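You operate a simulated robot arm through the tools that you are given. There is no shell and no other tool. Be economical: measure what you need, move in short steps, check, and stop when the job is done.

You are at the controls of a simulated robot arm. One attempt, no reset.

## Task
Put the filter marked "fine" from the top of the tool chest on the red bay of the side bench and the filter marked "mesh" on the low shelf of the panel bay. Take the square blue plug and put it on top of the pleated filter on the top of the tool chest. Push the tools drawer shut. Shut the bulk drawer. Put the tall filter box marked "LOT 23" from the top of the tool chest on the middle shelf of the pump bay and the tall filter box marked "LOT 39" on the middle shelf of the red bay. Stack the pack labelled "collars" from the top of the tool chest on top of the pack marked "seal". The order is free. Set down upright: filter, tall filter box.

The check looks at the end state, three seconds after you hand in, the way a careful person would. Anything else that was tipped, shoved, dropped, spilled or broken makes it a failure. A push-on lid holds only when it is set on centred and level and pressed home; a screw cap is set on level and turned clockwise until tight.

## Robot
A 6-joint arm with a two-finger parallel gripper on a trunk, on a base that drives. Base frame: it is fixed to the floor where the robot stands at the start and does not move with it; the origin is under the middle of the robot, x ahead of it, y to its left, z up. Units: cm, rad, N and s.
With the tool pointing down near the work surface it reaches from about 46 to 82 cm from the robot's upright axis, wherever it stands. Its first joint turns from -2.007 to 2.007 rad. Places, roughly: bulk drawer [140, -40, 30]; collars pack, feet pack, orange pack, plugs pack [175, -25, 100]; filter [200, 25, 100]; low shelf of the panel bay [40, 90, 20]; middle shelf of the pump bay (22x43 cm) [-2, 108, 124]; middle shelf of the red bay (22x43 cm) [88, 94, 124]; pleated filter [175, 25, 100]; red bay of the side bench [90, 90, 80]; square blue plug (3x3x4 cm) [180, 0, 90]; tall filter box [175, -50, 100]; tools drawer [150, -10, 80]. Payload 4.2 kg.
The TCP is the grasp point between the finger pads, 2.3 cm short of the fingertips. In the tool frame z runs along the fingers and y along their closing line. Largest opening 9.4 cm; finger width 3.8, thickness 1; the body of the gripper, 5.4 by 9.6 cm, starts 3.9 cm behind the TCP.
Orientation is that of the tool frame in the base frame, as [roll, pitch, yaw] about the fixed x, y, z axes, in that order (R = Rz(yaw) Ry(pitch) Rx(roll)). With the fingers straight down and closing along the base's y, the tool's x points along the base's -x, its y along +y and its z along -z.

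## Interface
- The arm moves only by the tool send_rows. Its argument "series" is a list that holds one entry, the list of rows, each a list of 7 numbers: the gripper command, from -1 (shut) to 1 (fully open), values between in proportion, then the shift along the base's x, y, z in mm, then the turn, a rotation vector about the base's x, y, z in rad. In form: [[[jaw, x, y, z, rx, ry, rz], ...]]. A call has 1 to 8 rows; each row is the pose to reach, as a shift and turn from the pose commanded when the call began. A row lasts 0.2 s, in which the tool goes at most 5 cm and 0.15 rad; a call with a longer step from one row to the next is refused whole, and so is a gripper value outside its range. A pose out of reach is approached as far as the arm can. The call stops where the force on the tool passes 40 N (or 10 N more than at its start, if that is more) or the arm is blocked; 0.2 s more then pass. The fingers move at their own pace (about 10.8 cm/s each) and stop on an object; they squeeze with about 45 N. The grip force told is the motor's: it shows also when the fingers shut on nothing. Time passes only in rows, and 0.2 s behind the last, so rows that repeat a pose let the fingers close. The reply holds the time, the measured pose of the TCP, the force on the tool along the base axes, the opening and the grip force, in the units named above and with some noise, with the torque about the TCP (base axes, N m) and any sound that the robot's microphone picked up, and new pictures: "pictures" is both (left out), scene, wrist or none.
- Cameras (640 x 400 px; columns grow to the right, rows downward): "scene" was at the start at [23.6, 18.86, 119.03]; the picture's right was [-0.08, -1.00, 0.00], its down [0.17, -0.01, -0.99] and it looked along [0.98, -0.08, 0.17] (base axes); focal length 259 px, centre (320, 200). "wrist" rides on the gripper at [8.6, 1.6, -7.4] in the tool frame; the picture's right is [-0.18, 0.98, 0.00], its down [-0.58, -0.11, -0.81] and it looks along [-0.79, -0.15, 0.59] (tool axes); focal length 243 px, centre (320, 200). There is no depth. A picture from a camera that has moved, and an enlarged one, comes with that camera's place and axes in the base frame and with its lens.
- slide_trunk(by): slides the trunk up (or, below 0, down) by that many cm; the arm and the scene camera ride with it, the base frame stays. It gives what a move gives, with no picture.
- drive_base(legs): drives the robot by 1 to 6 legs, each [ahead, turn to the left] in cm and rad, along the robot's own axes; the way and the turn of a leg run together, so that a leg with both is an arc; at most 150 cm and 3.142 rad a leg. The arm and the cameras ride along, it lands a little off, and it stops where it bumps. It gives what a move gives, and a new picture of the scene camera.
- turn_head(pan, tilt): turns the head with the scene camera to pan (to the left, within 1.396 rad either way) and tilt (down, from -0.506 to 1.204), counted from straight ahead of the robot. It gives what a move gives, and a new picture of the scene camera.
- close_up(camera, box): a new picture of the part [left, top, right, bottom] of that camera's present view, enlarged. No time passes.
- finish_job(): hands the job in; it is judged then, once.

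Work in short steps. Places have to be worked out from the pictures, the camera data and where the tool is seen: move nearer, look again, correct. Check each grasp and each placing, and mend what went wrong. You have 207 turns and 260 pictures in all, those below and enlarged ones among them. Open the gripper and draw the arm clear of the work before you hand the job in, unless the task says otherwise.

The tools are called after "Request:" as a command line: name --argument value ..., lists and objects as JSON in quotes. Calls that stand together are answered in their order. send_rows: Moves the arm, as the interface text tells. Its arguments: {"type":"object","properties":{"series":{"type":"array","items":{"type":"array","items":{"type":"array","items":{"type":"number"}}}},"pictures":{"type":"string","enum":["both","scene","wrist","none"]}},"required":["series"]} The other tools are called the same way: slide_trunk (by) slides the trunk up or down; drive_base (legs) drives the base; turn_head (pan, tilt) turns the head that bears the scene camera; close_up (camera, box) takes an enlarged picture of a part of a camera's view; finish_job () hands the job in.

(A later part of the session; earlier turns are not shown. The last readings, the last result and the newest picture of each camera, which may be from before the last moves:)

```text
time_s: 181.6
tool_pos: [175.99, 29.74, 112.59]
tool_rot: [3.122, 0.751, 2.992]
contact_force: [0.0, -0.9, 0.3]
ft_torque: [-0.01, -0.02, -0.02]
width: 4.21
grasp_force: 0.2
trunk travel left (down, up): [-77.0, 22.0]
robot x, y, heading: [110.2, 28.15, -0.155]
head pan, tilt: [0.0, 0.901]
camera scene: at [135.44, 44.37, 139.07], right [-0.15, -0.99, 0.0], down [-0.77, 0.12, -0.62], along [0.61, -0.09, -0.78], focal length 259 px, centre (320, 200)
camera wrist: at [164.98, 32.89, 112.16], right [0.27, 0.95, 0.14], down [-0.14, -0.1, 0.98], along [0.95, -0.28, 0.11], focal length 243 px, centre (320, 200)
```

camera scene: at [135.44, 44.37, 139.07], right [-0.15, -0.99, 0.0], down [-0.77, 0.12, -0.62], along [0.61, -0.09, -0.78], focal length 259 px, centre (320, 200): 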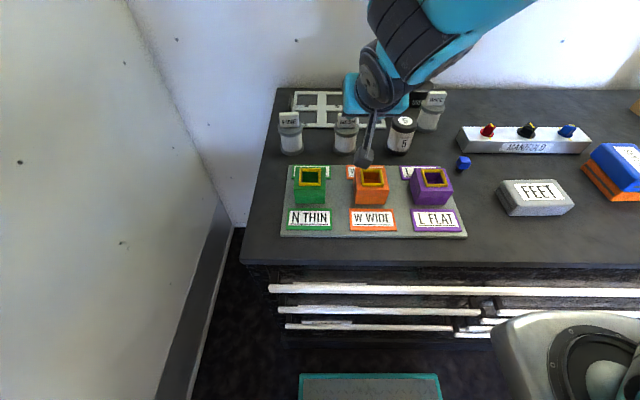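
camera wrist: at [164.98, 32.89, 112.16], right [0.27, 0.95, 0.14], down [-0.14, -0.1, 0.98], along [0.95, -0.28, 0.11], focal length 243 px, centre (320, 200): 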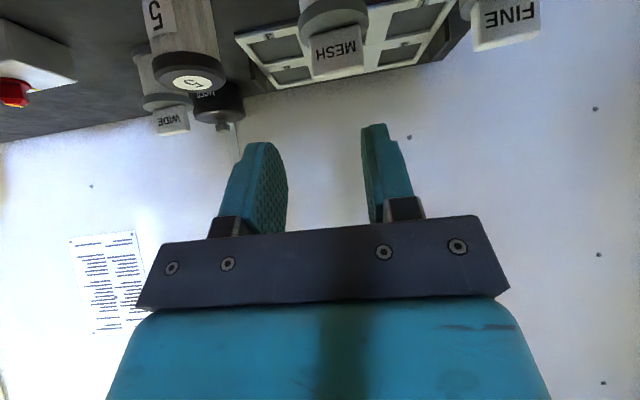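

Request:
send_rows --series '[[[-0.1, 0, -30, 30, 0.016, 0.124, 0], [-0.1, 0, -66, 30, 0.032, 0.248, 0], [-0.1, 0, -99, 30, 0.048, 0.372, 0], [-0.1, 0, -132, 30, 0.064, 0.496, 0], [-0.1, 0, -165, 30, 0.08, 0.62, 0], [-0.1, 0, -198, 10, 0.094, 0.742, 0], [-0.1, 0, -230, -20, 0.094, 0.742, 0], [-0.1, 0, -263, -40, 0.094, 0.742, 0]]]'

```text
time_s: 183.4
tool_pos: [176.17, 3.39, 108.67]
tool_rot: [3.137, 0.003, 3.0]
contact_force: [-0.1, 0.5, -1.1]
ft_torque: [-0.02, -0.09, -0.01]
width: 4.25
grasp_force: 0.1
trunk travel left (down, up): [-77.0, 22.0]
robot x, y, heading: [109.87, 28.49, -0.155]
head pan, tilt: [0.0, 0.901]
camera scene: at [135.43, 44.42, 139.07], right [-0.15, -0.99, 0.0], down [-0.77, 0.12, -0.62], along [0.61, -0.09, -0.78], focal length 259 px, centre (320, 200)
camera wrist: at [167.83, 6.14, 116.02], right [0.32, 0.95, 0.0], down [0.56, -0.19, 0.81], along [0.76, -0.26, -0.59], focal length 243 px, centre (320, 200)
```

scene: 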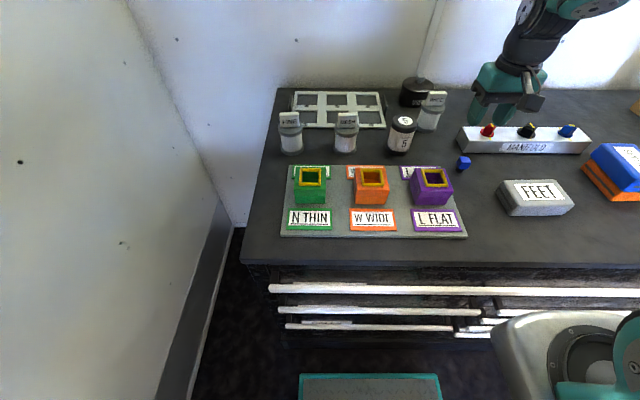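
wrist: 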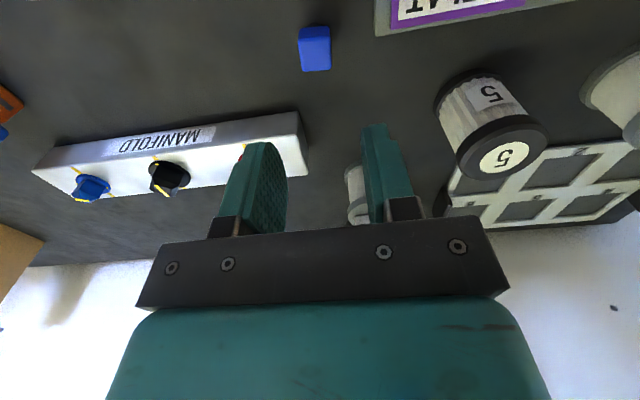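

Request:
close_up --camera "wrist" --box '[256, 10, 384, 90]'

```text
5.00 times, centred on (320, 50) of wrist
camera zoom: at [167.83, 6.14, 116.02], right [0.32, 0.95, 0.0], down [0.56, -0.19, 0.81], along [0.76, -0.26, -0.59], focal length 1213 px, centre (320, 950)
```

zoom: 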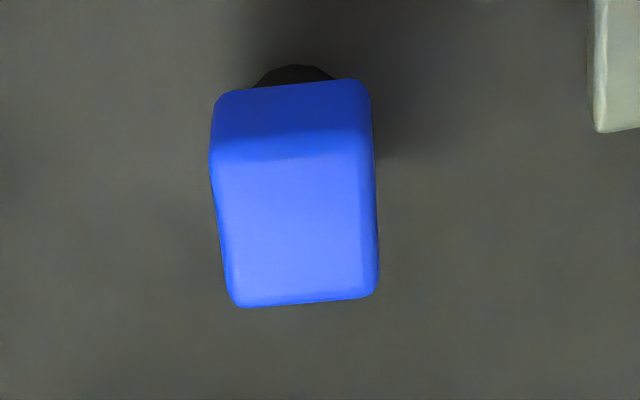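

The plug is a blue square cap on a short black stem, top centre at about (175.3, 3.2) and aligned with the fingers. Descend and grip.

Request:
send_rows --series '[[[-0.1, -9, -2, -40, 0, 0, 0], [-0.1, -9, -2, -80, 0, 0, 0], [-0.1, -9, -2, -110, 0, 0, 0], [-0.1, -9, -2, -126, 0, 0, 0]]]' --pictures "wrist"

```text
time_s: 184.4
tool_pos: [174.95, 3.09, 96.03]
tool_rot: [3.138, 0.004, 2.999]
contact_force: [0.0, -0.8, -0.2]
ft_torque: [0.01, -0.03, 0.03]
width: 4.24
grasp_force: 0.0
trunk travel left (down, up): [-77.0, 22.0]
robot x, y, heading: [110.18, 28.42, -0.151]
head pan, tilt: [0.0, 0.901]
camera wrist: at [166.72, 5.88, 103.42], right [0.32, 0.95, 0.0], down [0.56, -0.19, 0.81], along [0.77, -0.26, -0.59], focal length 243 px, centre (320, 200)
```

wrist: 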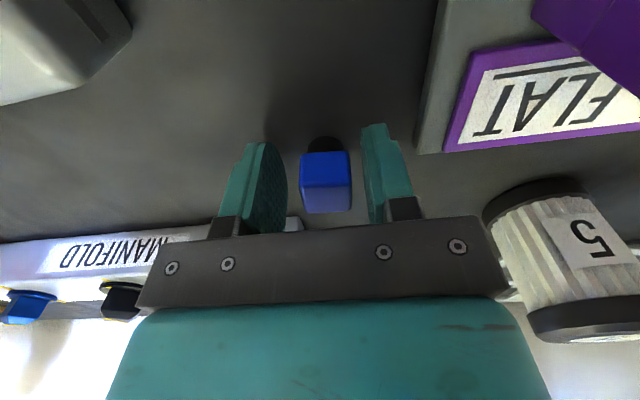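

Request:
send_rows --series '[[[-1, 0, 0, 0, 0, 0, 0], [-1, 0, 0, 0, 0, 0, 0], [-1, 0, 0, 0, 0, 0, 0], [-1, 0, 0, 30, 0, 0, 0], [-1, 0, 0, 75, 0, 0, 0], [-1, 0, 0, 120, 0, 0, 0]]]' --pictures "wrist"

```text
time_s: 185.8
tool_pos: [175.24, 3.14, 107.91]
tool_rot: [3.139, 0.002, 2.998]
contact_force: [0.3, 0.8, -0.4]
ft_torque: [0.06, -0.03, 0.0]
width: 2.28
grasp_force: 45.5
trunk travel left (down, up): [-77.0, 22.0]
robot x, y, heading: [110.23, 28.65, -0.152]
head pan, tilt: [0.0, 0.901]
camera wrist: at [166.9, 5.97, 115.34], right [0.32, 0.95, 0.0], down [0.56, -0.19, 0.81], along [0.76, -0.26, -0.59], focal length 243 px, centre (320, 200)
```

wrist: 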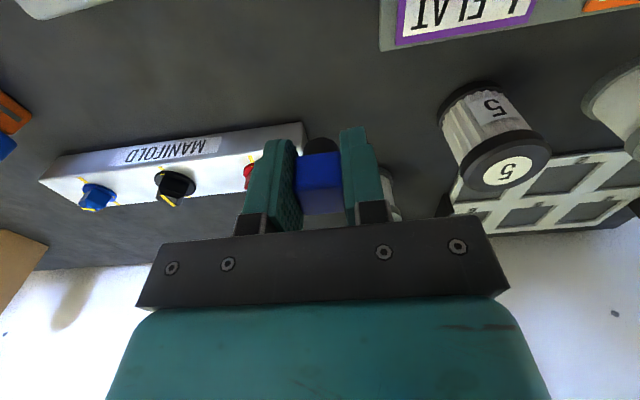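

Plug held. Its target, the pleated filter's top centre, is confirmed at (185.8, 15.8). Move over it.

Request:
send_rows --series '[[[-1, 0, 0, 40, 0, 0, 0], [-1, 30, 36, 60, 0, 0, 0], [-1, 60, 72, 60, 0, 0, 0], [-1, 90, 108, 60, 0, 0, 0], [-1, 106, 127, 50, 0, 0, 0], [-1, 106, 127, 10, 0, 0, 0], [-1, 106, 127, -12, 0, 0, 0]]]' --pictures "wrist"

Request:
close_up --camera "scene" --box '[350, 70, 478, 150]'

```text
refused: row 2 steps farther than a row can; nothing moved
```

```text
5.00 times, centred on (414, 110) of scene
camera zoom: at [135.5, 44.36, 139.05], right [-0.15, -0.99, 0.0], down [-0.77, 0.12, -0.62], along [0.61, -0.09, -0.78], focal length 1295 px, centre (-150, 650)
```

zoom: 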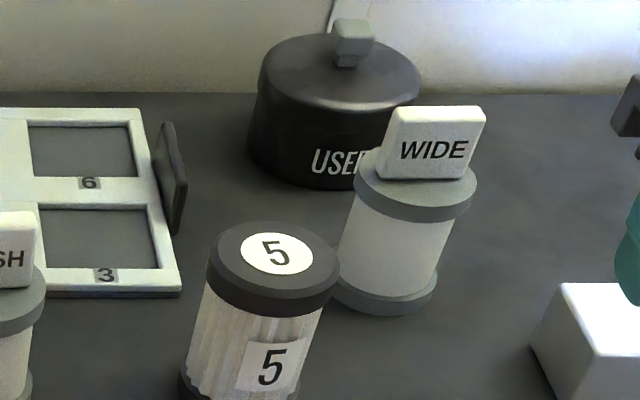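

Request:
send_rows --series '[[[-1, 0, 0, 45, 0, 0, 0], [-1, 28, 33, 60, 0, 0, 0], [-1, 56, 66, 60, 0, 0, 0], [-1, 84, 99, 60, 0, 0, 0], [-1, 106, 127, 45, 0, 0, 0], [-1, 106, 127, 5, 0, 0, 0], [-1, 106, 127, -14, 0, 0, 0]]]' --pictures "wrist"

Request:
close_up --camera "scene" --box '[350, 70, 478, 150]'

```text
time_s: 187.4
tool_pos: [185.6, 16.15, 106.55]
tool_rot: [3.137, 0.003, 2.997]
contact_force: [-0.6, 0.0, -1.0]
ft_torque: [0.02, -0.01, 0.01]
width: 2.3
grasp_force: 45.4
trunk travel left (down, up): [-77.0, 22.0]
robot x, y, heading: [110.1, 28.83, -0.151]
head pan, tilt: [0.0, 0.901]
camera wrist: at [177.31, 18.91, 113.99], right [0.32, 0.95, 0.0], down [0.56, -0.19, 0.81], along [0.76, -0.26, -0.59], focal length 243 px, centre (320, 200)
```

wrist: 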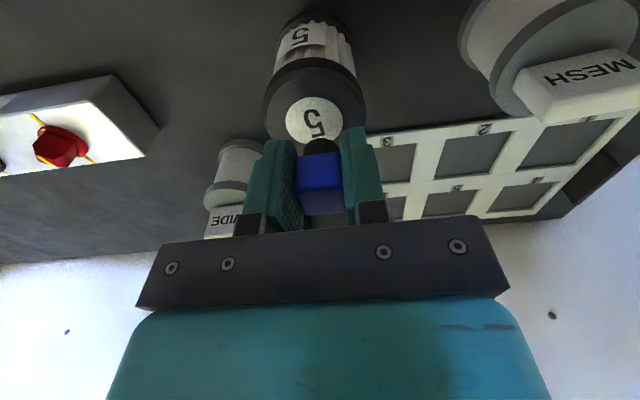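

```text
5.00 times, centred on (414, 110) of scene
camera zoom: at [135.44, 44.38, 139.07], right [-0.15, -0.99, 0.0], down [-0.77, 0.12, -0.62], along [0.61, -0.09, -0.78], focal length 1295 px, centre (-150, 650)
```

zoom: 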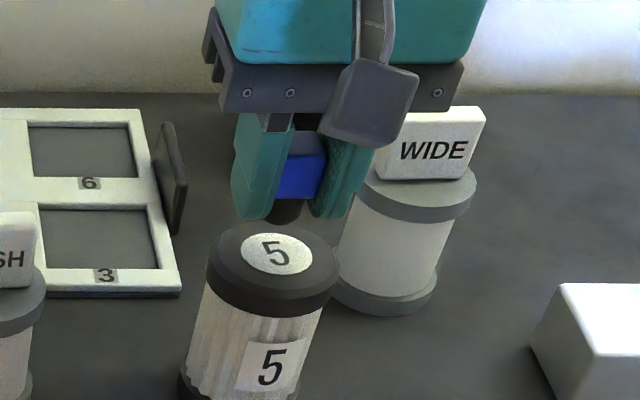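

Request:
send_rows --series '[[[-1, -1, -3, -10, 0, 0, 0], [-1, -1, -3, -17, 0, 0, 0], [-1, -1, -3, -20, 0, 0, 0]]]' --pictures "none"

Request:
close_up --camera "scene" --box '[350, 70, 478, 150]'

```text
time_s: 188.2
tool_pos: [185.55, 15.73, 104.66]
tool_rot: [3.139, 0.006, 3.001]
contact_force: [-1.6, 2.6, 9.1]
ft_torque: [0.04, -0.01, 0.02]
width: 2.33
grasp_force: 44.5
trunk travel left (down, up): [-77.0, 22.0]
robot x, y, heading: [110.21, 28.53, -0.148]
head pan, tilt: [0.0, 0.901]
```

```text
5.00 times, centred on (414, 110) of scene
camera zoom: at [135.41, 44.4, 139.09], right [-0.15, -0.99, 0.0], down [-0.77, 0.12, -0.62], along [0.61, -0.09, -0.78], focal length 1295 px, centre (-150, 650)
```

zoom: 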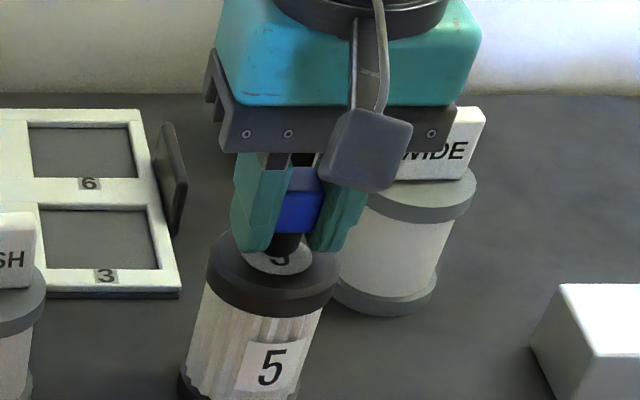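

Contact made and centred. Release gently and lift straight up.

Request:
send_rows --series '[[[-1, 0, 0, 1, 0, 0, 0], [-0.3, 0, 0, 1, 0, 0, 0], [-0.2, 0, 0, 1, 0, 0, 0], [-0.2, 0, 0, 1, 0, 0, 0], [-0.2, 0, 0, 30, 0, 0, 0], [-0.2, 0, 0, 70, 0, 0, 0], [-0.2, 0, 0, 110, 0, 0, 0]]]' --pictures "none"

Request:
close_up --camera "scene" --box '[350, 70, 478, 150]'

```text
time_s: 189.8
tool_pos: [185.71, 15.44, 115.67]
tool_rot: [3.139, 0.002, 3.0]
contact_force: [1.0, 0.0, 1.4]
ft_torque: [-0.01, 0.0, -0.01]
width: 3.75
grasp_force: 0.1
trunk travel left (down, up): [-77.0, 22.0]
robot x, y, heading: [110.27, 28.46, -0.156]
head pan, tilt: [0.0, 0.901]
```

```text
5.00 times, centred on (414, 110) of scene
camera zoom: at [135.49, 44.37, 139.05], right [-0.15, -0.99, 0.0], down [-0.77, 0.12, -0.62], along [0.61, -0.09, -0.78], focal length 1295 px, centre (-150, 650)
```

zoom: 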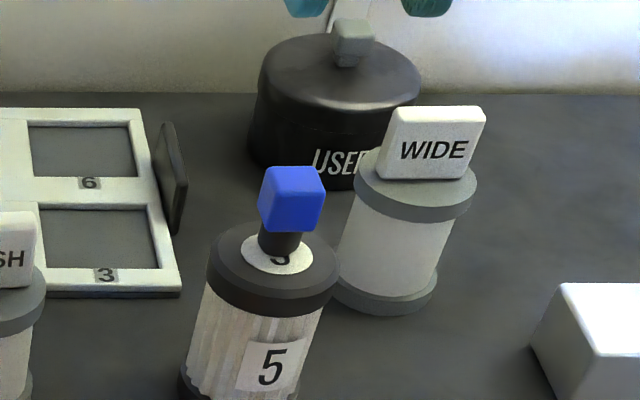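

The plug stands on the pleated filter. Next is FINE: move above it with a 0.4 tilt and open fingers.

Request:
send_rows --series '[[[0.3, 7, 47, 0, -0.0188, -0.132, 0], [0.7, 14, 94, 0, -0.0376, -0.264, 0], [1, 21, 141, 0, -0.0564, -0.396, 0], [1, 28, 188, 0, -0.0564, -0.396, 0], [1, 32, 235, 0, -0.0564, -0.396, 0], [1, 36, 280, 0, -0.0564, -0.396, 0]]]'

Request:
close_up --camera "scene" --box '[240, 60, 368, 160]'

```text
time_s: 191.2
tool_pos: [189.08, 43.36, 115.68]
tool_rot: [3.135, 0.404, 2.998]
contact_force: [0.6, -1.6, 0.5]
ft_torque: [0.03, 0.04, 0.02]
width: 9.42
grasp_force: 0.1
trunk travel left (down, up): [-77.0, 22.0]
robot x, y, heading: [110.32, 28.56, -0.15]
head pan, tilt: [0.0, 0.901]
camera scene: at [135.45, 44.32, 139.07], right [-0.15, -0.99, 0.0], down [-0.77, 0.12, -0.62], along [0.61, -0.09, -0.78], focal length 259 px, centre (320, 200)
camera wrist: at [178.58, 46.65, 119.15], right [0.31, 0.95, 0.08], down [0.2, -0.14, 0.97], along [0.93, -0.28, -0.23], focal length 243 px, centre (320, 200)
```

scene: 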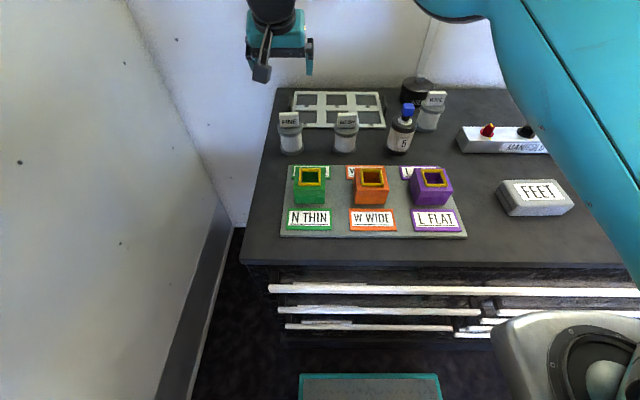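
wrist: 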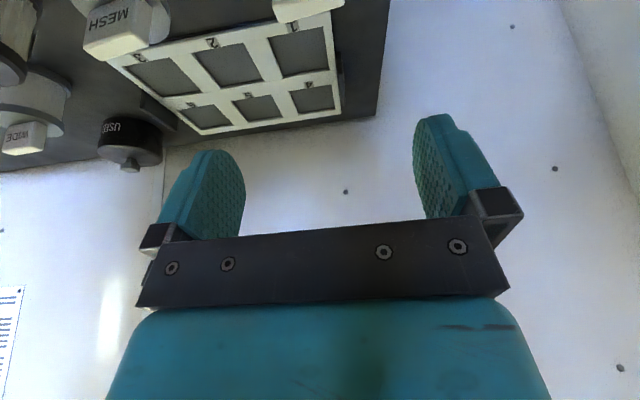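

```text
4.00 times, centred on (304, 110) of scene
camera zoom: at [135.45, 44.32, 139.07], right [-0.15, -0.99, 0.0], down [-0.77, 0.12, -0.62], along [0.61, -0.09, -0.78], focal length 1036 px, centre (384, 560)
```

zoom: 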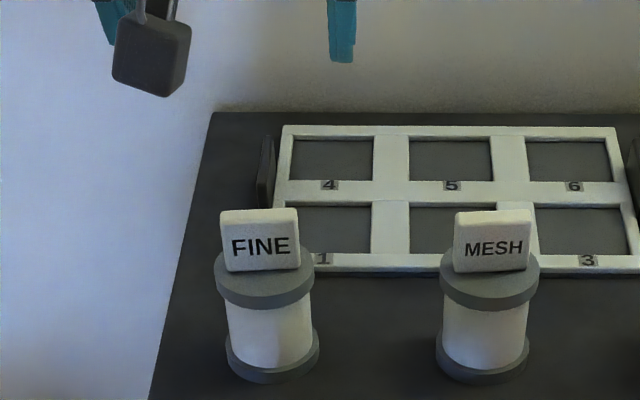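

FINE's centre is at about (190.1, 43.2): flange top z≈99.3, with a 4.7 cm wide tag standing to z≈105. I'll grip the tag edges just above the flange. Descend partway and check.

Request:
send_rows --series '[[[1, 5, 0, -30, 0, 0, 0], [1, 10, -1, -60, 0, 0, 0], [1, 10, -1, -85, 0, 0, 0]]]'

Request:
close_up --camera "scene" --box '[240, 60, 368, 160]'

```text
time_s: 192.0
tool_pos: [190.04, 43.58, 107.17]
tool_rot: [3.139, 0.401, 2.998]
contact_force: [-0.7, 0.4, 0.7]
ft_torque: [-0.01, 0.0, 0.0]
width: 9.39
grasp_force: 0.2
trunk travel left (down, up): [-77.0, 22.0]
robot x, y, heading: [110.02, 28.17, -0.155]
head pan, tilt: [0.0, 0.901]
camera scene: at [135.44, 44.38, 139.07], right [-0.15, -0.99, 0.0], down [-0.77, 0.12, -0.62], along [0.61, -0.09, -0.78], focal length 259 px, centre (320, 200)
camera wrist: at [179.57, 46.7, 110.61], right [0.31, 0.95, 0.08], down [0.2, -0.14, 0.97], along [0.93, -0.28, -0.23], focal length 243 px, centre (320, 200)
```

scene: 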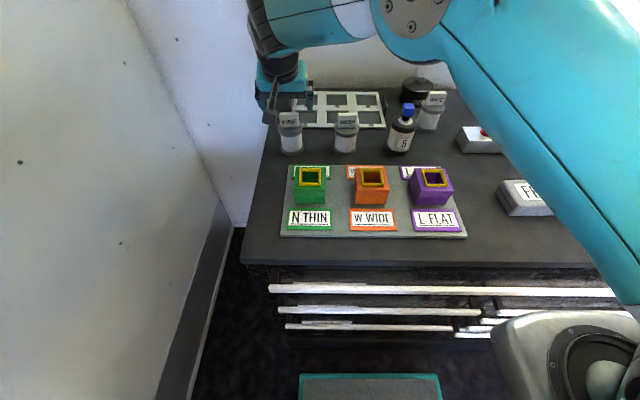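
wrist: 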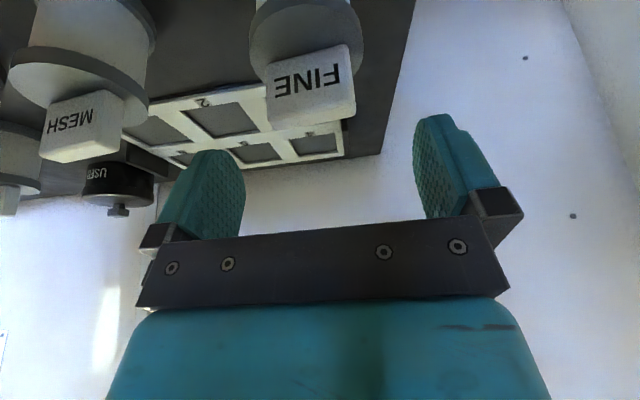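

```text
4.00 times, centred on (304, 110) of scene
camera zoom: at [135.44, 44.38, 139.07], right [-0.15, -0.99, 0.0], down [-0.77, 0.12, -0.62], along [0.61, -0.09, -0.78], focal length 1036 px, centre (384, 560)
```

zoom: 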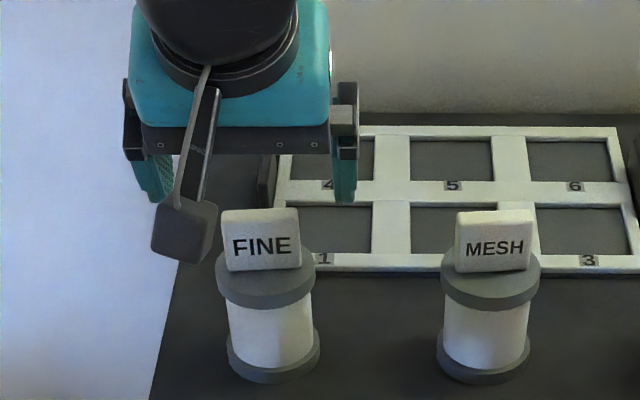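

Aligned. Descend to z≈102.3 and close on the tag.

Request:
send_rows --series '[[[1, 0, 0, -25, 0, 0, 0], [1, 0, 0, -40, 0, 0, 0], [1, 0, 0, -48, 0, 0, 0]]]' --pictures "wrist"

Request:
close_up --camera "scene" --box '[240, 60, 368, 160]'

```text
time_s: 192.8
tool_pos: [190.08, 43.45, 102.43]
tool_rot: [3.138, 0.402, 2.999]
contact_force: [-1.3, 0.0, 0.5]
ft_torque: [-0.02, 0.03, -0.01]
width: 9.39
grasp_force: 0.0
trunk travel left (down, up): [-77.0, 22.0]
robot x, y, heading: [109.88, 28.79, -0.155]
head pan, tilt: [0.0, 0.901]
camera wrist: at [179.69, 46.65, 105.82], right [0.31, 0.95, 0.08], down [0.2, -0.14, 0.97], along [0.93, -0.28, -0.23], focal length 243 px, centre (320, 200)
```

wrist: 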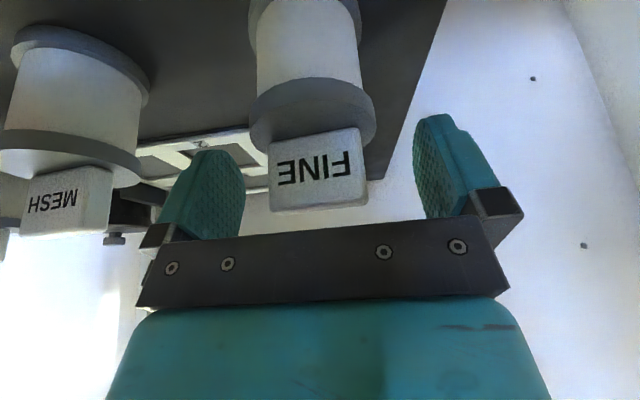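

```text
4.00 times, centred on (304, 110) of scene
camera zoom: at [135.45, 44.38, 139.06], right [-0.15, -0.99, 0.0], down [-0.77, 0.12, -0.62], along [0.61, -0.09, -0.78], focal length 1036 px, centre (384, 560)
```

zoom: 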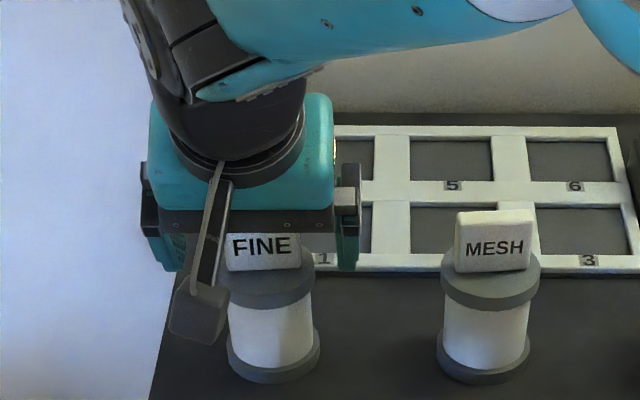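

Request:
send_rows --series '[[[0.2, 0, 0, 0, 0, 0, 0], [-0.3, 0, 0, 0, 0, 0, 0], [-1, 0, 0, 0, 0, 0, 0], [-1, 0, 0, 0, 0, 0, 0], [-1, 0, 0, 0, 0, 0, 0]]]' --pictures "wrist"

```text
time_s: 194.0
tool_pos: [190.24, 43.59, 102.34]
tool_rot: [3.137, 0.404, 2.998]
contact_force: [-0.1, -0.1, -0.2]
ft_torque: [-0.02, 0.04, -0.01]
width: 6.05
grasp_force: 45.7
trunk travel left (down, up): [-77.0, 22.0]
robot x, y, heading: [109.65, 28.6, -0.152]
head pan, tilt: [0.0, 0.901]
camera wrist: at [179.69, 46.65, 105.85], right [0.31, 0.95, 0.08], down [0.2, -0.14, 0.97], along [0.93, -0.28, -0.23], focal length 243 px, centre (320, 200)
```

wrist: 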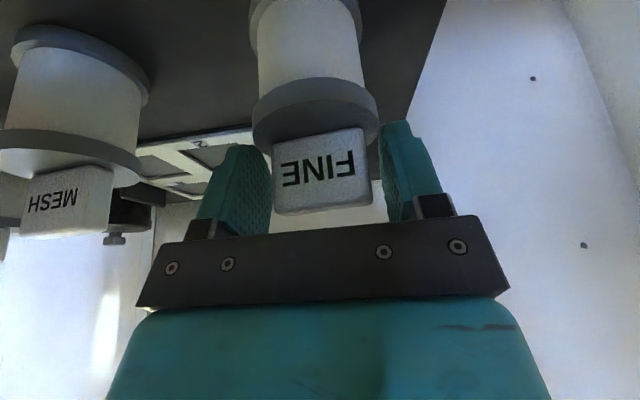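

The fingers caught the flange only with their tips. Open, lower 1 cm, and regrip for more purchase.

Request:
send_rows --series '[[[0.5, 0, 0, 0, 0, 0, 0], [0.9, 0, 0, 0, 0, 0, 0], [0.9, 0, 0, -6, 0, 0, 0], [0.9, 0, 0, -11, 0, 0, 0], [0.2, 0, 0, -11, 0, 0, 0], [-1, 0, 0, -11, 0, 0, 0], [-1, 0, 0, -11, 0, 0, 0], [-1, 0, 0, -11, 0, 0, 0]]]' --pictures "wrist"

```text
time_s: 195.8
tool_pos: [190.17, 43.52, 101.19]
tool_rot: [3.138, 0.404, 2.999]
contact_force: [1.0, -0.4, 0.8]
ft_torque: [-0.05, -0.02, -0.03]
width: 6.01
grasp_force: 44.8
trunk travel left (down, up): [-77.0, 22.0]
robot x, y, heading: [109.86, 28.75, -0.151]
head pan, tilt: [0.0, 0.901]
camera wrist: at [179.66, 46.59, 104.72], right [0.31, 0.95, 0.08], down [0.2, -0.14, 0.97], along [0.93, -0.28, -0.23], focal length 243 px, centre (320, 200)
```

wrist: 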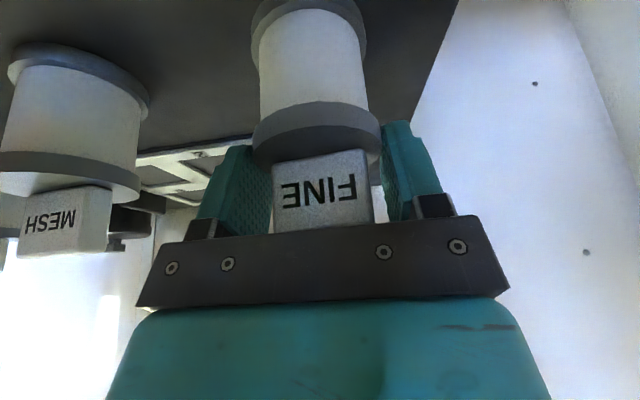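

Better grip. Lift and check it hangs upright.

Request:
send_rows --series '[[[-1, 0, 0, 10, 0, 0, 0], [-1, 0, 0, 30, 0, 0, 0], [-1, 0, 0, 60, 0, 0, 0], [-1, 0, 0, 100, 0, 0, 0], [-1, 0, 0, 140, 0, 0, 0]]]' --pictures "wrist"

Request:
close_up --camera "scene" --box '[220, 20, 380, 120]'

```text
time_s: 197.0
tool_pos: [190.21, 43.58, 115.25]
tool_rot: [3.139, 0.4, 2.999]
contact_force: [0.1, -0.3, -0.5]
ft_torque: [-0.02, 0.03, -0.02]
width: 6.01
grasp_force: 45.1
trunk travel left (down, up): [-77.0, 22.0]
robot x, y, heading: [110.13, 28.85, -0.155]
head pan, tilt: [0.0, 0.901]
camera wrist: at [179.77, 46.69, 118.7], right [0.31, 0.95, 0.08], down [0.2, -0.14, 0.97], along [0.93, -0.28, -0.24], focal length 243 px, centre (320, 200)
```

wrist: 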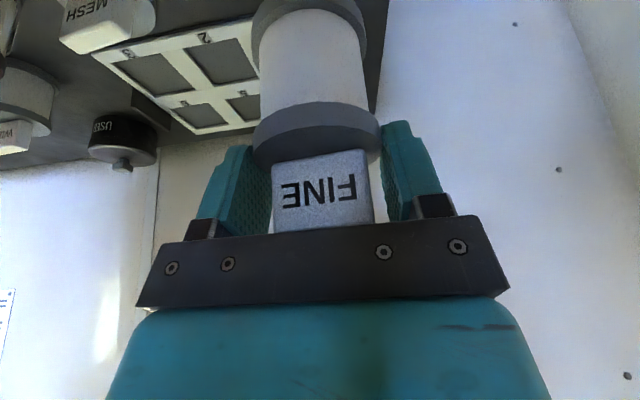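

```text
4.00 times, centred on (300, 70) of scene
camera zoom: at [135.49, 44.39, 139.05], right [-0.15, -0.99, 0.0], down [-0.77, 0.12, -0.62], along [0.61, -0.09, -0.78], focal length 1036 px, centre (400, 720)
```

zoom: 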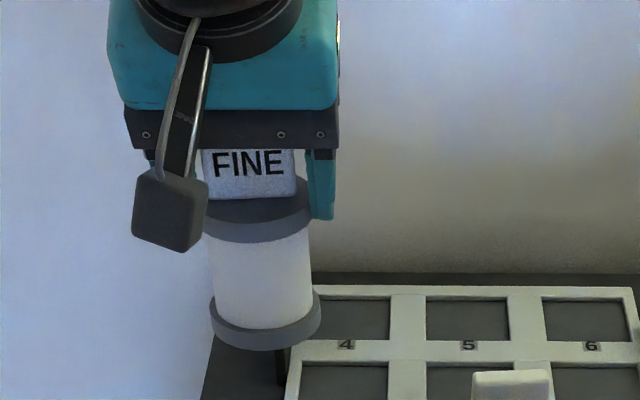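

FINE hangs upright. Raise, retract the arm, then take a roundabout route that avoids the bench corner and faces the red bay.

Request:
send_rows --series '[[[-1, 0, 0, 40, 0, 0, 0], [-1, -20, -20, 60, 0, 0, 0], [-1, -45, -45, 60, 0, 0, 0], [-1, -70, -70, 60, 0, 0, 0], [-1, -95, -97, 60, 0, 0, 0], [-1, -120, -122, 60, 0, 0, 0], [-1, -142, -148, 60, 0, 0, 0]]]' --pictures "none"

Request:
drive_base --legs '[[-60, 0.55], [-30, 0], [0, -0.45], [46, 0], [0, 1.457]]'

```text
time_s: 198.6
tool_pos: [176.03, 28.66, 121.27]
tool_rot: [3.136, 0.403, 2.999]
contact_force: [-0.4, 0.5, -0.9]
ft_torque: [-0.05, 0.01, -0.03]
width: 6.05
grasp_force: 45.1
trunk travel left (down, up): [-77.0, 22.0]
robot x, y, heading: [109.75, 28.61, -0.153]
head pan, tilt: [0.0, 0.901]
```

```text
time_s: 210.8
tool_pos: [69.12, 73.76, 121.36]
tool_rot: [3.137, 0.402, -1.697]
contact_force: [-0.5, 0.6, -0.3]
ft_torque: [0.03, 0.02, 0.01]
width: 6.0
grasp_force: 45.3
trunk travel left (down, up): [-77.0, 22.0]
robot x, y, heading: [70.82, 7.55, 1.438]
head pan, tilt: [0.0, 0.901]
camera scene: at [54.24, 32.94, 139.06], right [0.99, -0.13, 0.0], down [-0.11, -0.78, -0.62], along [0.08, 0.62, -0.78], focal length 259 px, centre (320, 200)
```

scene: 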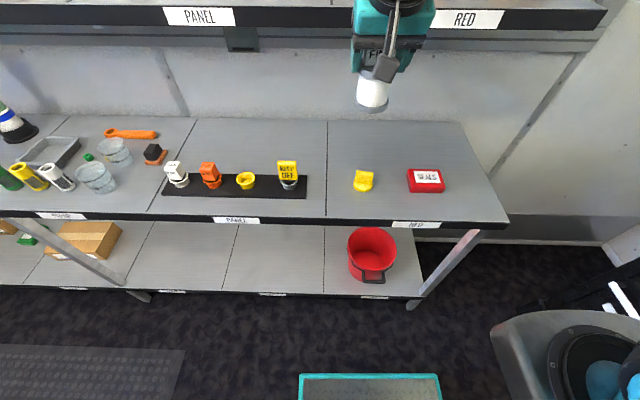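

Cross-checking views gives the bench top at z≈85 and its front edge near (82.7, 65.8) at the RED label. I'll zoom in to pick a free spot in the red bay.

Request:
close_up --camera "scene" --box '[310, 110, 518, 240]'

```text
3.08 times, centred on (414, 175) of scene
camera zoom: at [54.24, 32.94, 139.06], right [0.99, -0.13, 0.0], down [-0.11, -0.78, -0.62], along [0.08, 0.62, -0.78], focal length 797 px, centre (31, 277)
```

zoom: 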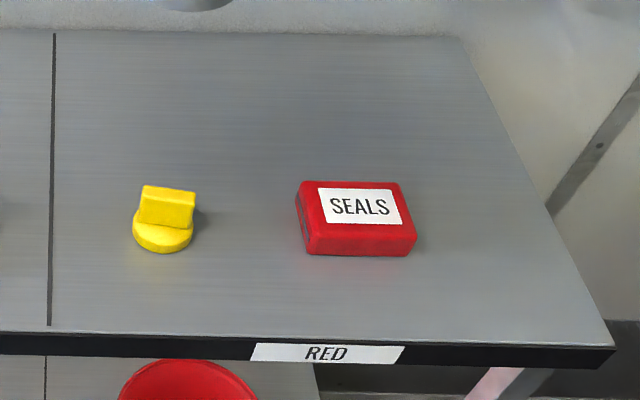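

A free spot lies between and slightly in front of the yellow knob and SEALS box: about (78.4, 72.6). Move there and descend.

Request:
send_rows --series '[[[-1, 31, -4, 0, 0, 0, 0], [-1, 62, -8, 0, 0, 0, 0], [-1, 93, -12, 0, 0, 0, 0], [-1, 93, -12, -45, 0, 0, 0], [-1, 93, -12, -90, 0, 0, 0], [-1, 93, -12, -130, 0, 0, 0], [-1, 93, -12, -170, 0, 0, 0], [-1, 93, -12, -210, 0, 0, 0]]]' --pictures "none"

Request:
close_up --camera "scene" --box '[310, 110, 518, 240]'

```text
time_s: 212.6
tool_pos: [78.31, 72.43, 100.24]
tool_rot: [3.136, 0.402, -1.697]
contact_force: [0.1, 0.0, -0.4]
ft_torque: [0.04, 0.0, -0.02]
width: 6.01
grasp_force: 44.7
trunk travel left (down, up): [-77.0, 22.0]
robot x, y, heading: [70.39, 8.04, 1.435]
head pan, tilt: [0.0, 0.901]
```

```text
3.08 times, centred on (414, 175) of scene
camera zoom: at [54.24, 32.89, 139.08], right [0.99, -0.13, 0.0], down [-0.11, -0.78, -0.62], along [0.08, 0.62, -0.78], focal length 797 px, centre (31, 277)
```

zoom: 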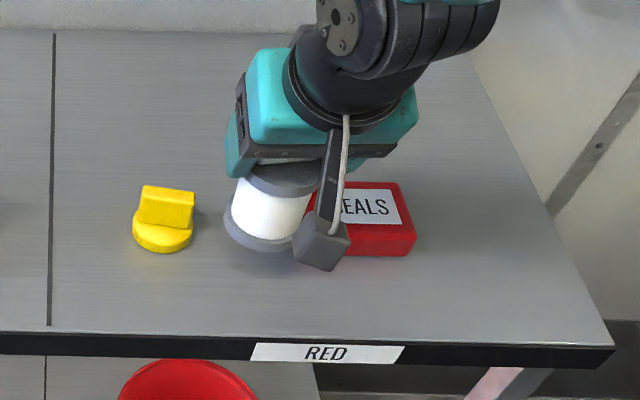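

Request:
send_rows --series '[[[-1, 0, 0, -30, 0, 0, 0], [-1, 0, 0, -50, 0, 0, 0], [-1, 0, 0, -58, 0, 0, 0]]]' --pictures "none"

Request:
close_up --camera "scene" --box '[310, 110, 518, 240]'

```text
time_s: 213.4
tool_pos: [78.2, 72.65, 94.3]
tool_rot: [3.137, 0.406, -1.698]
contact_force: [-0.5, 0.0, 0.2]
ft_torque: [0.01, -0.01, -0.01]
width: 5.98
grasp_force: 45.2
trunk travel left (down, up): [-77.0, 22.0]
robot x, y, heading: [70.52, 7.6, 1.436]
head pan, tilt: [0.0, 0.901]
```

```text
3.08 times, centred on (414, 175) of scene
camera zoom: at [54.24, 32.93, 139.07], right [0.99, -0.13, 0.0], down [-0.11, -0.78, -0.62], along [0.08, 0.62, -0.78], focal length 797 px, centre (31, 277)
```

zoom: 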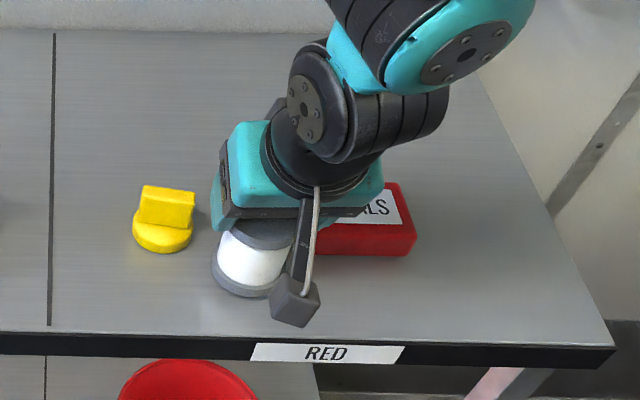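

Request:
send_rows --series '[[[-1, 0, 0, -4, 0, 0, 0], [-1, 0, 0, -8, 0, 0, 0], [-1, 0, 0, -11, 0, 0, 0], [-1, 0, 0, -14, 0, 0, 0]]]' --pictures "none"

```text
time_s: 214.4
tool_pos: [78.37, 72.61, 93.35]
tool_rot: [3.135, 0.405, -1.696]
contact_force: [0.5, -5.2, 21.6]
ft_torque: [-0.63, -0.41, -0.09]
width: 5.97
grasp_force: 45.2
trunk travel left (down, up): [-77.0, 22.0]
robot x, y, heading: [70.17, 7.8, 1.437]
head pan, tilt: [0.0, 0.901]
```

Seated (bench z≈85.2). Ease, open partly and lift straight up.

Request:
send_rows --series '[[[-1, 0, 0, 3, 0, 0, 0], [0.3, 0, 0, 3, 0, 0, 0], [0.6, 0, 0, 3, 0, 0, 0], [0.6, 0, 0, 3, 0, 0, 0], [0.6, 0, 0, 25, 0, 0, 0], [0.6, 0, 0, 60, 0, 0, 0], [0.6, 0, 0, 105, 0, 0, 0], [0.6, 0, -20, 150, 0, 0, 0]]]' --pictures "none"

Request:
close_up --camera "scene" --box '[310, 110, 518, 240]'

```text
time_s: 216.2
tool_pos: [78.06, 70.77, 108.0]
tool_rot: [3.138, 0.401, -1.697]
contact_force: [0.4, 0.4, 0.3]
ft_torque: [0.0, -0.02, -0.01]
width: 7.53
grasp_force: 0.1
trunk travel left (down, up): [-77.0, 22.0]
robot x, y, heading: [70.88, 7.91, 1.437]
head pan, tilt: [0.0, 0.901]
```

```text
3.08 times, centred on (414, 175) of scene
camera zoom: at [54.24, 33.01, 139.04], right [0.99, -0.13, 0.0], down [-0.11, -0.78, -0.62], along [0.08, 0.62, -0.78], focal length 797 px, centre (31, 277)
```

zoom: 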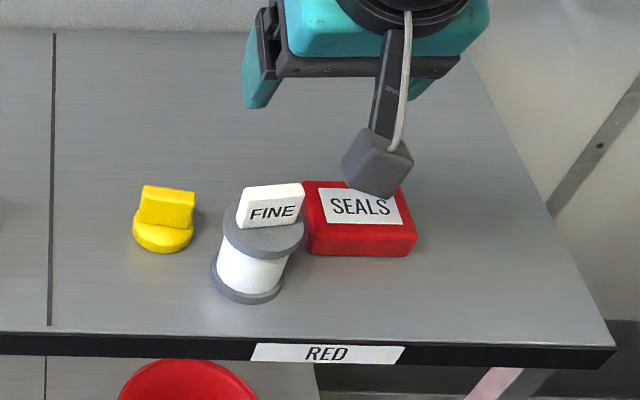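

FINE is in place, upright, neighbours untouched. Back to the chest for MESH.

Request:
slide_trunk --by 12

Request:
drive_base --legs '[[-8, 0], [0, -1.201], [39, 0], [0, -0.393], [2, 0]]'

Request:
turn_head --pan 0.1 --tilt 0.9

```text
time_s: 217.7
tool_pos: [78.03, 70.77, 120.15]
tool_rot: [3.138, 0.404, -1.698]
contact_force: [0.4, -0.4, -0.8]
ft_torque: [-0.02, -0.02, -0.02]
width: 7.52
grasp_force: 0.0
trunk travel left (down, up): [-89.0, 10.0]
robot x, y, heading: [70.54, 7.74, 1.44]
head pan, tilt: [0.0, 0.901]
```

```text
time_s: 225.4
tool_pos: [172.58, 2.85, 120.13]
tool_rot: [3.137, 0.403, 3.025]
contact_force: [-0.4, 0.5, -0.6]
ft_torque: [0.02, 0.0, 0.0]
width: 7.51
grasp_force: 0.1
trunk travel left (down, up): [-89.0, 10.0]
robot x, y, heading: [109.32, 9.77, -0.123]
head pan, tilt: [0.0, 0.901]
camera scene: at [134.5, 26.37, 151.07], right [-0.13, -0.99, 0.0], down [-0.78, 0.1, -0.62], along [0.62, -0.08, -0.78], focal length 259 px, centre (320, 200)
```

scene: 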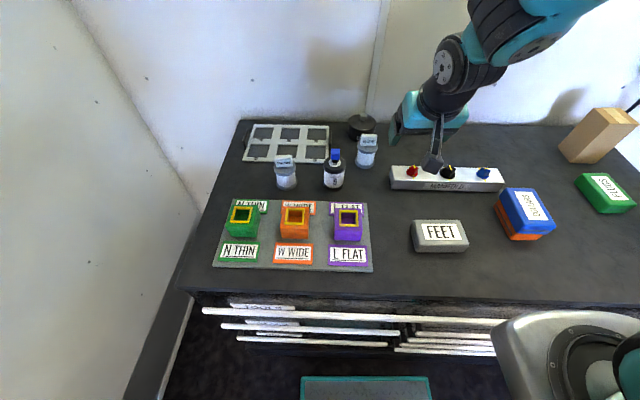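

```text
time_s: 226.0
tool_pos: [172.71, 2.67, 120.09]
tool_rot: [3.138, 0.403, 3.024]
contact_force: [0.2, -0.1, -0.8]
ft_torque: [0.01, 0.0, 0.0]
width: 7.53
grasp_force: 0.1
trunk travel left (down, up): [-89.0, 10.0]
robot x, y, heading: [109.79, 9.69, -0.13]
head pan, tilt: [0.099, 0.901]
camera scene: at [134.57, 27.11, 151.06], right [-0.03, -1.0, 0.0], down [-0.78, 0.02, -0.62], along [0.62, -0.02, -0.78], focal length 259 px, centre (320, 200)
```

scene: 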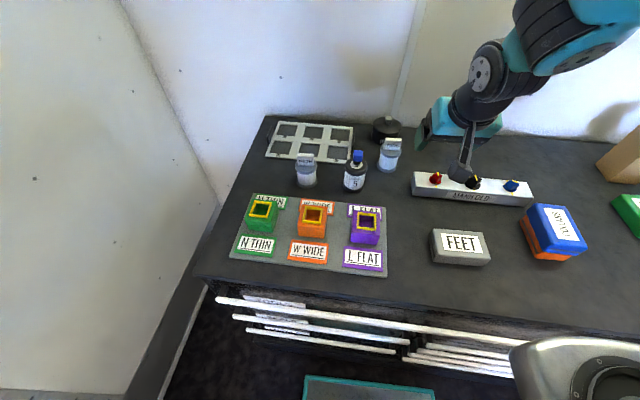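

MESH is in reach from here. Move above it, open.

Request:
send_rows --series '[[[1, 22, 38, 0, 0, 0, 0], [1, 44, 77, 0, 0, 0, 0], [1, 66, 116, 0, 0, 0, 0], [1, 88, 154, 0, 0, 0, 0], [1, 110, 193, 0, 0, 0, 0], [1, 132, 231, 0, 0, 0, 0], [1, 153, 270, 0, 0, 0, 0], [1, 153, 270, -48, 0, 0, 0]]]' --pictures "none"

Request:
send_rows --series '[[[1, 0, 0, -40, 0, 0, 0], [1, 0, 0, -80, 0, 0, 0]]]' --pictures "wrist"

Request:
close_up --camera "scene" --box '[240, 100, 400, 200]'

```text
time_s: 227.8
tool_pos: [187.69, 30.06, 115.33]
tool_rot: [3.137, 0.403, 3.023]
contact_force: [-0.9, -0.5, 0.5]
ft_torque: [0.0, 0.0, 0.0]
width: 9.37
grasp_force: 0.0
trunk travel left (down, up): [-89.0, 10.0]
robot x, y, heading: [109.35, 9.87, -0.128]
head pan, tilt: [0.099, 0.901]
```

```text
time_s: 228.4
tool_pos: [187.85, 29.77, 107.33]
tool_rot: [3.136, 0.403, 3.024]
contact_force: [-0.1, 0.4, 0.4]
ft_torque: [-0.02, 0.0, -0.01]
width: 9.39
grasp_force: 0.0
trunk travel left (down, up): [-89.0, 10.0]
robot x, y, heading: [109.57, 9.64, -0.123]
head pan, tilt: [0.099, 0.901]
camera wrist: at [177.23, 32.71, 110.79], right [0.28, 0.96, 0.08], down [0.2, -0.14, 0.97], along [0.94, -0.26, -0.23], focal length 243 px, centre (320, 200)
```

wrist: 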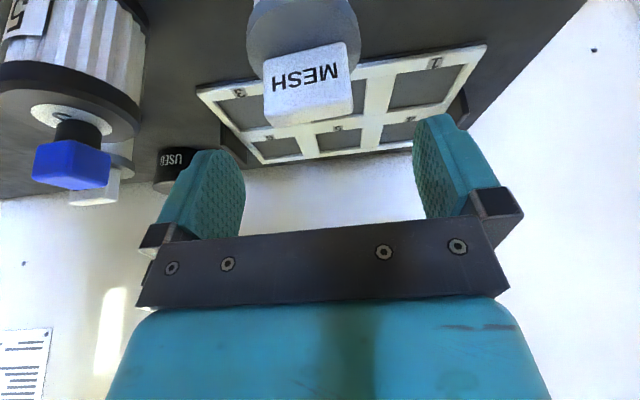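

```text
4.00 times, centred on (320, 150) of scene
camera zoom: at [134.53, 27.11, 151.08], right [-0.03, -1.0, 0.0], down [-0.78, 0.02, -0.62], along [0.62, -0.02, -0.78], focal length 1036 px, centre (320, 400)
```

zoom: 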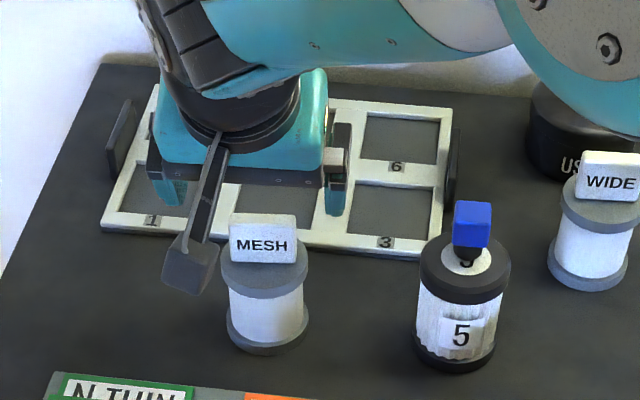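

Same relative view as FINE had. Descend to z≈101.2, close and lift slightly.

Request:
send_rows --series '[[[1, 2, 0, -30, 0, 0, 0], [1, 2, 0, -50, 0, 0, 0], [1, 2, 0, -61, 0, 0, 0], [0.3, 2, 0, -61, 0, 0, 0], [-1, 2, 0, -61, 0, 0, 0], [-1, 2, 0, -61, 0, 0, 0], [-1, 2, 0, -61, 0, 0, 0]]]' --pictures "wrist"

```text
time_s: 230.0
tool_pos: [188.03, 29.82, 100.98]
tool_rot: [3.138, 0.402, 3.024]
contact_force: [-0.3, -0.9, -0.5]
ft_torque: [0.01, 0.03, -0.01]
width: 6.04
grasp_force: 45.3
trunk travel left (down, up): [-89.0, 10.0]
robot x, y, heading: [109.69, 9.75, -0.127]
head pan, tilt: [0.099, 0.901]
camera wrist: at [177.44, 32.67, 104.51], right [0.28, 0.96, 0.08], down [0.2, -0.14, 0.97], along [0.94, -0.26, -0.23], focal length 243 px, centre (320, 200)
```

wrist: 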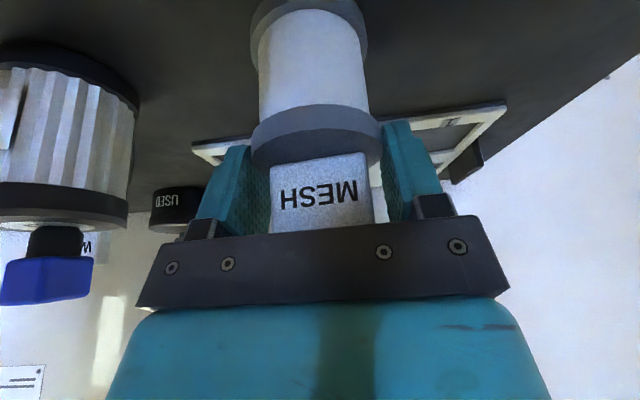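

Solid grip. Lift, retract, then drive to in front of the panel bay.

Request:
send_rows --series '[[[-1, 0, 0, 15, 0, 0, 0], [-1, 0, 0, 50, 0, 0, 0], [-1, 0, 0, 95, 0, 0, 0], [-1, 0, 0, 140, 0, 0, 0], [-1, -10, 0, 185, 0, 0, 0], [-1, -25, -40, 190, 0, 0, 0], [-1, -42, -80, 190, 0, 0, 0], [-1, -60, -120, 190, 0, 0, 0]]]' --pictures "none"

Request:
send_rows --series '[[[-1, -25, -40, 0, 0, 0, 0], [-1, -50, -80, 0, 0, 0, 0], [-1, -71, -115, 0, 0, 0, 0]]]'

Request:
drive_base --legs '[[-20, 0], [0, 0.33], [-65.5, 0], [0, 1.2]]'

```text
time_s: 231.8
tool_pos: [182.17, 17.8, 120.11]
tool_rot: [3.137, 0.401, 3.022]
contact_force: [-0.5, 0.5, -1.5]
ft_torque: [-0.01, 0.02, 0.0]
width: 6.05
grasp_force: 45.1
trunk travel left (down, up): [-89.0, 10.0]
robot x, y, heading: [109.22, 9.95, -0.121]
head pan, tilt: [0.099, 0.901]
```

```text
time_s: 232.6
tool_pos: [175.19, 6.33, 120.13]
tool_rot: [3.136, 0.404, 3.025]
contact_force: [0.6, 1.8, 0.7]
ft_torque: [-0.02, 0.03, -0.04]
width: 6.06
grasp_force: 45.2
trunk travel left (down, up): [-89.0, 10.0]
robot x, y, heading: [109.35, 10.13, -0.127]
head pan, tilt: [0.099, 0.901]
camera scene: at [134.6, 27.16, 151.05], right [-0.03, -1.0, 0.0], down [-0.78, 0.02, -0.62], along [0.62, -0.02, -0.78], focal length 259 px, centre (320, 200)
camera wrist: at [164.56, 9.26, 123.64], right [0.28, 0.96, 0.08], down [0.2, -0.14, 0.97], along [0.94, -0.26, -0.23], focal length 243 px, centre (320, 200)
```

scene: 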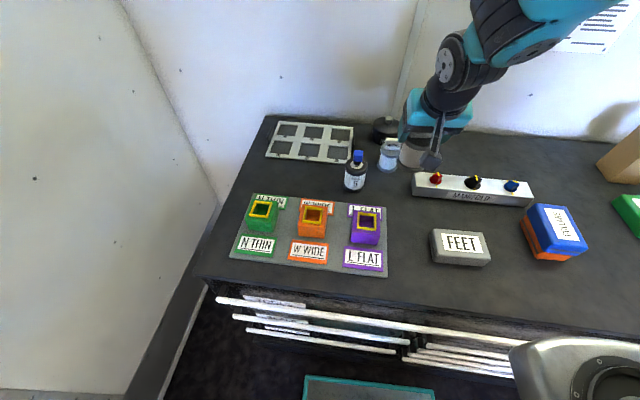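
wrist: 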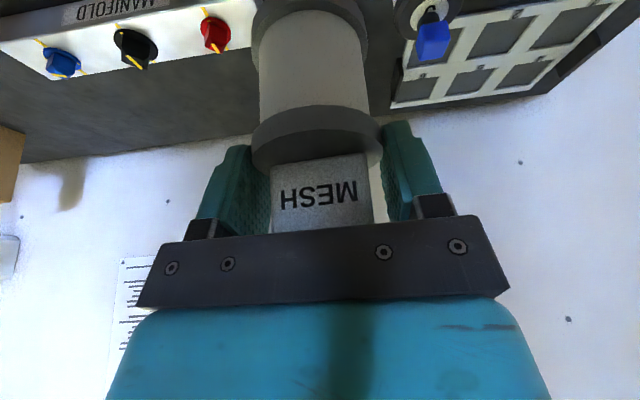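

```text
time_s: 241.5
tool_pos: [31.44, 65.12, 120.23]
tool_rot: [3.138, 0.403, -1.731]
contact_force: [0.5, 0.4, -0.6]
ft_torque: [0.01, 0.0, -0.01]
width: 6.02
grasp_force: 44.9
trunk travel left (down, up): [-89.0, 10.0]
robot x, y, heading: [25.02, -0.25, 1.403]
head pan, tilt: [0.099, 0.901]
camera scene: at [9.11, 25.54, 151.06], right [1.0, -0.07, 0.0], down [-0.05, -0.78, -0.62], along [0.04, 0.62, -0.78], focal length 259 px, centre (320, 200)
```

scene: 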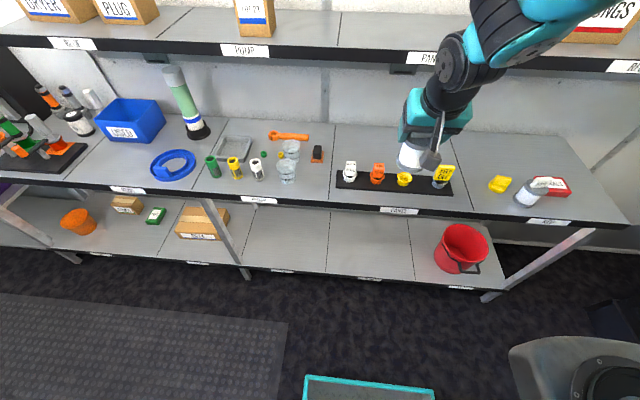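

Panel low-shelf edge at the label is at about (39.6, 78.3), z≈17.5. Lower the trunk all the way (tool clear of the bench front) and check.

Request:
slide_trunk --by -40

Request:
slide_trunk --by -40

Request:
turn_head --pan -0.2 --tilt 0.5

```text
time_s: 245.3
tool_pos: [31.48, 65.11, 80.24]
tool_rot: [3.136, 0.402, -1.73]
contact_force: [0.0, 0.0, -1.2]
ft_torque: [0.0, 0.01, -0.01]
width: 6.04
grasp_force: 45.4
trunk travel left (down, up): [-49.0, 50.0]
robot x, y, heading: [25.2, -0.14, 1.403]
head pan, tilt: [0.099, 0.901]
```

```text
time_s: 249.2
tool_pos: [31.44, 65.12, 40.18]
tool_rot: [3.137, 0.403, -1.729]
contact_force: [-0.8, -0.4, -0.5]
ft_torque: [-0.02, 0.03, -0.01]
width: 6.01
grasp_force: 45.3
trunk travel left (down, up): [-9.0, 90.0]
robot x, y, heading: [25.23, -0.22, 1.403]
head pan, tilt: [0.099, 0.901]
```

```text
time_s: 250.0
tool_pos: [31.52, 65.04, 40.19]
tool_rot: [3.135, 0.403, -1.73]
contact_force: [-1.1, 0.1, -2.0]
ft_torque: [-0.02, 0.02, 0.01]
width: 6.04
grasp_force: 45.0
trunk travel left (down, up): [-9.0, 90.0]
robot x, y, heading: [25.27, -0.11, 1.399]
head pan, tilt: [-0.201, 0.499]
camera scene: at [11.86, 26.49, 74.44], right [0.93, -0.36, 0.0], down [-0.17, -0.45, -0.88], along [0.32, 0.82, -0.48], focal length 259 px, centre (320, 200)
```

scene: 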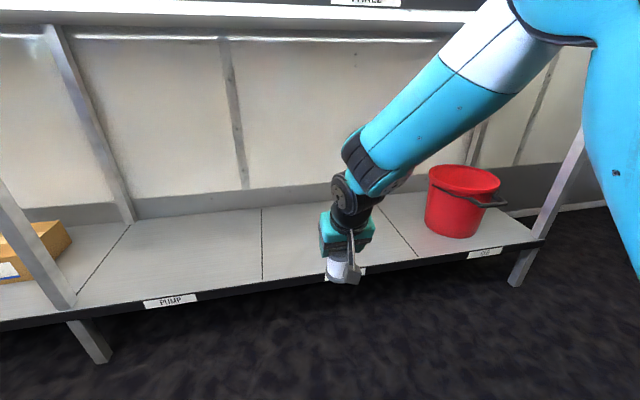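

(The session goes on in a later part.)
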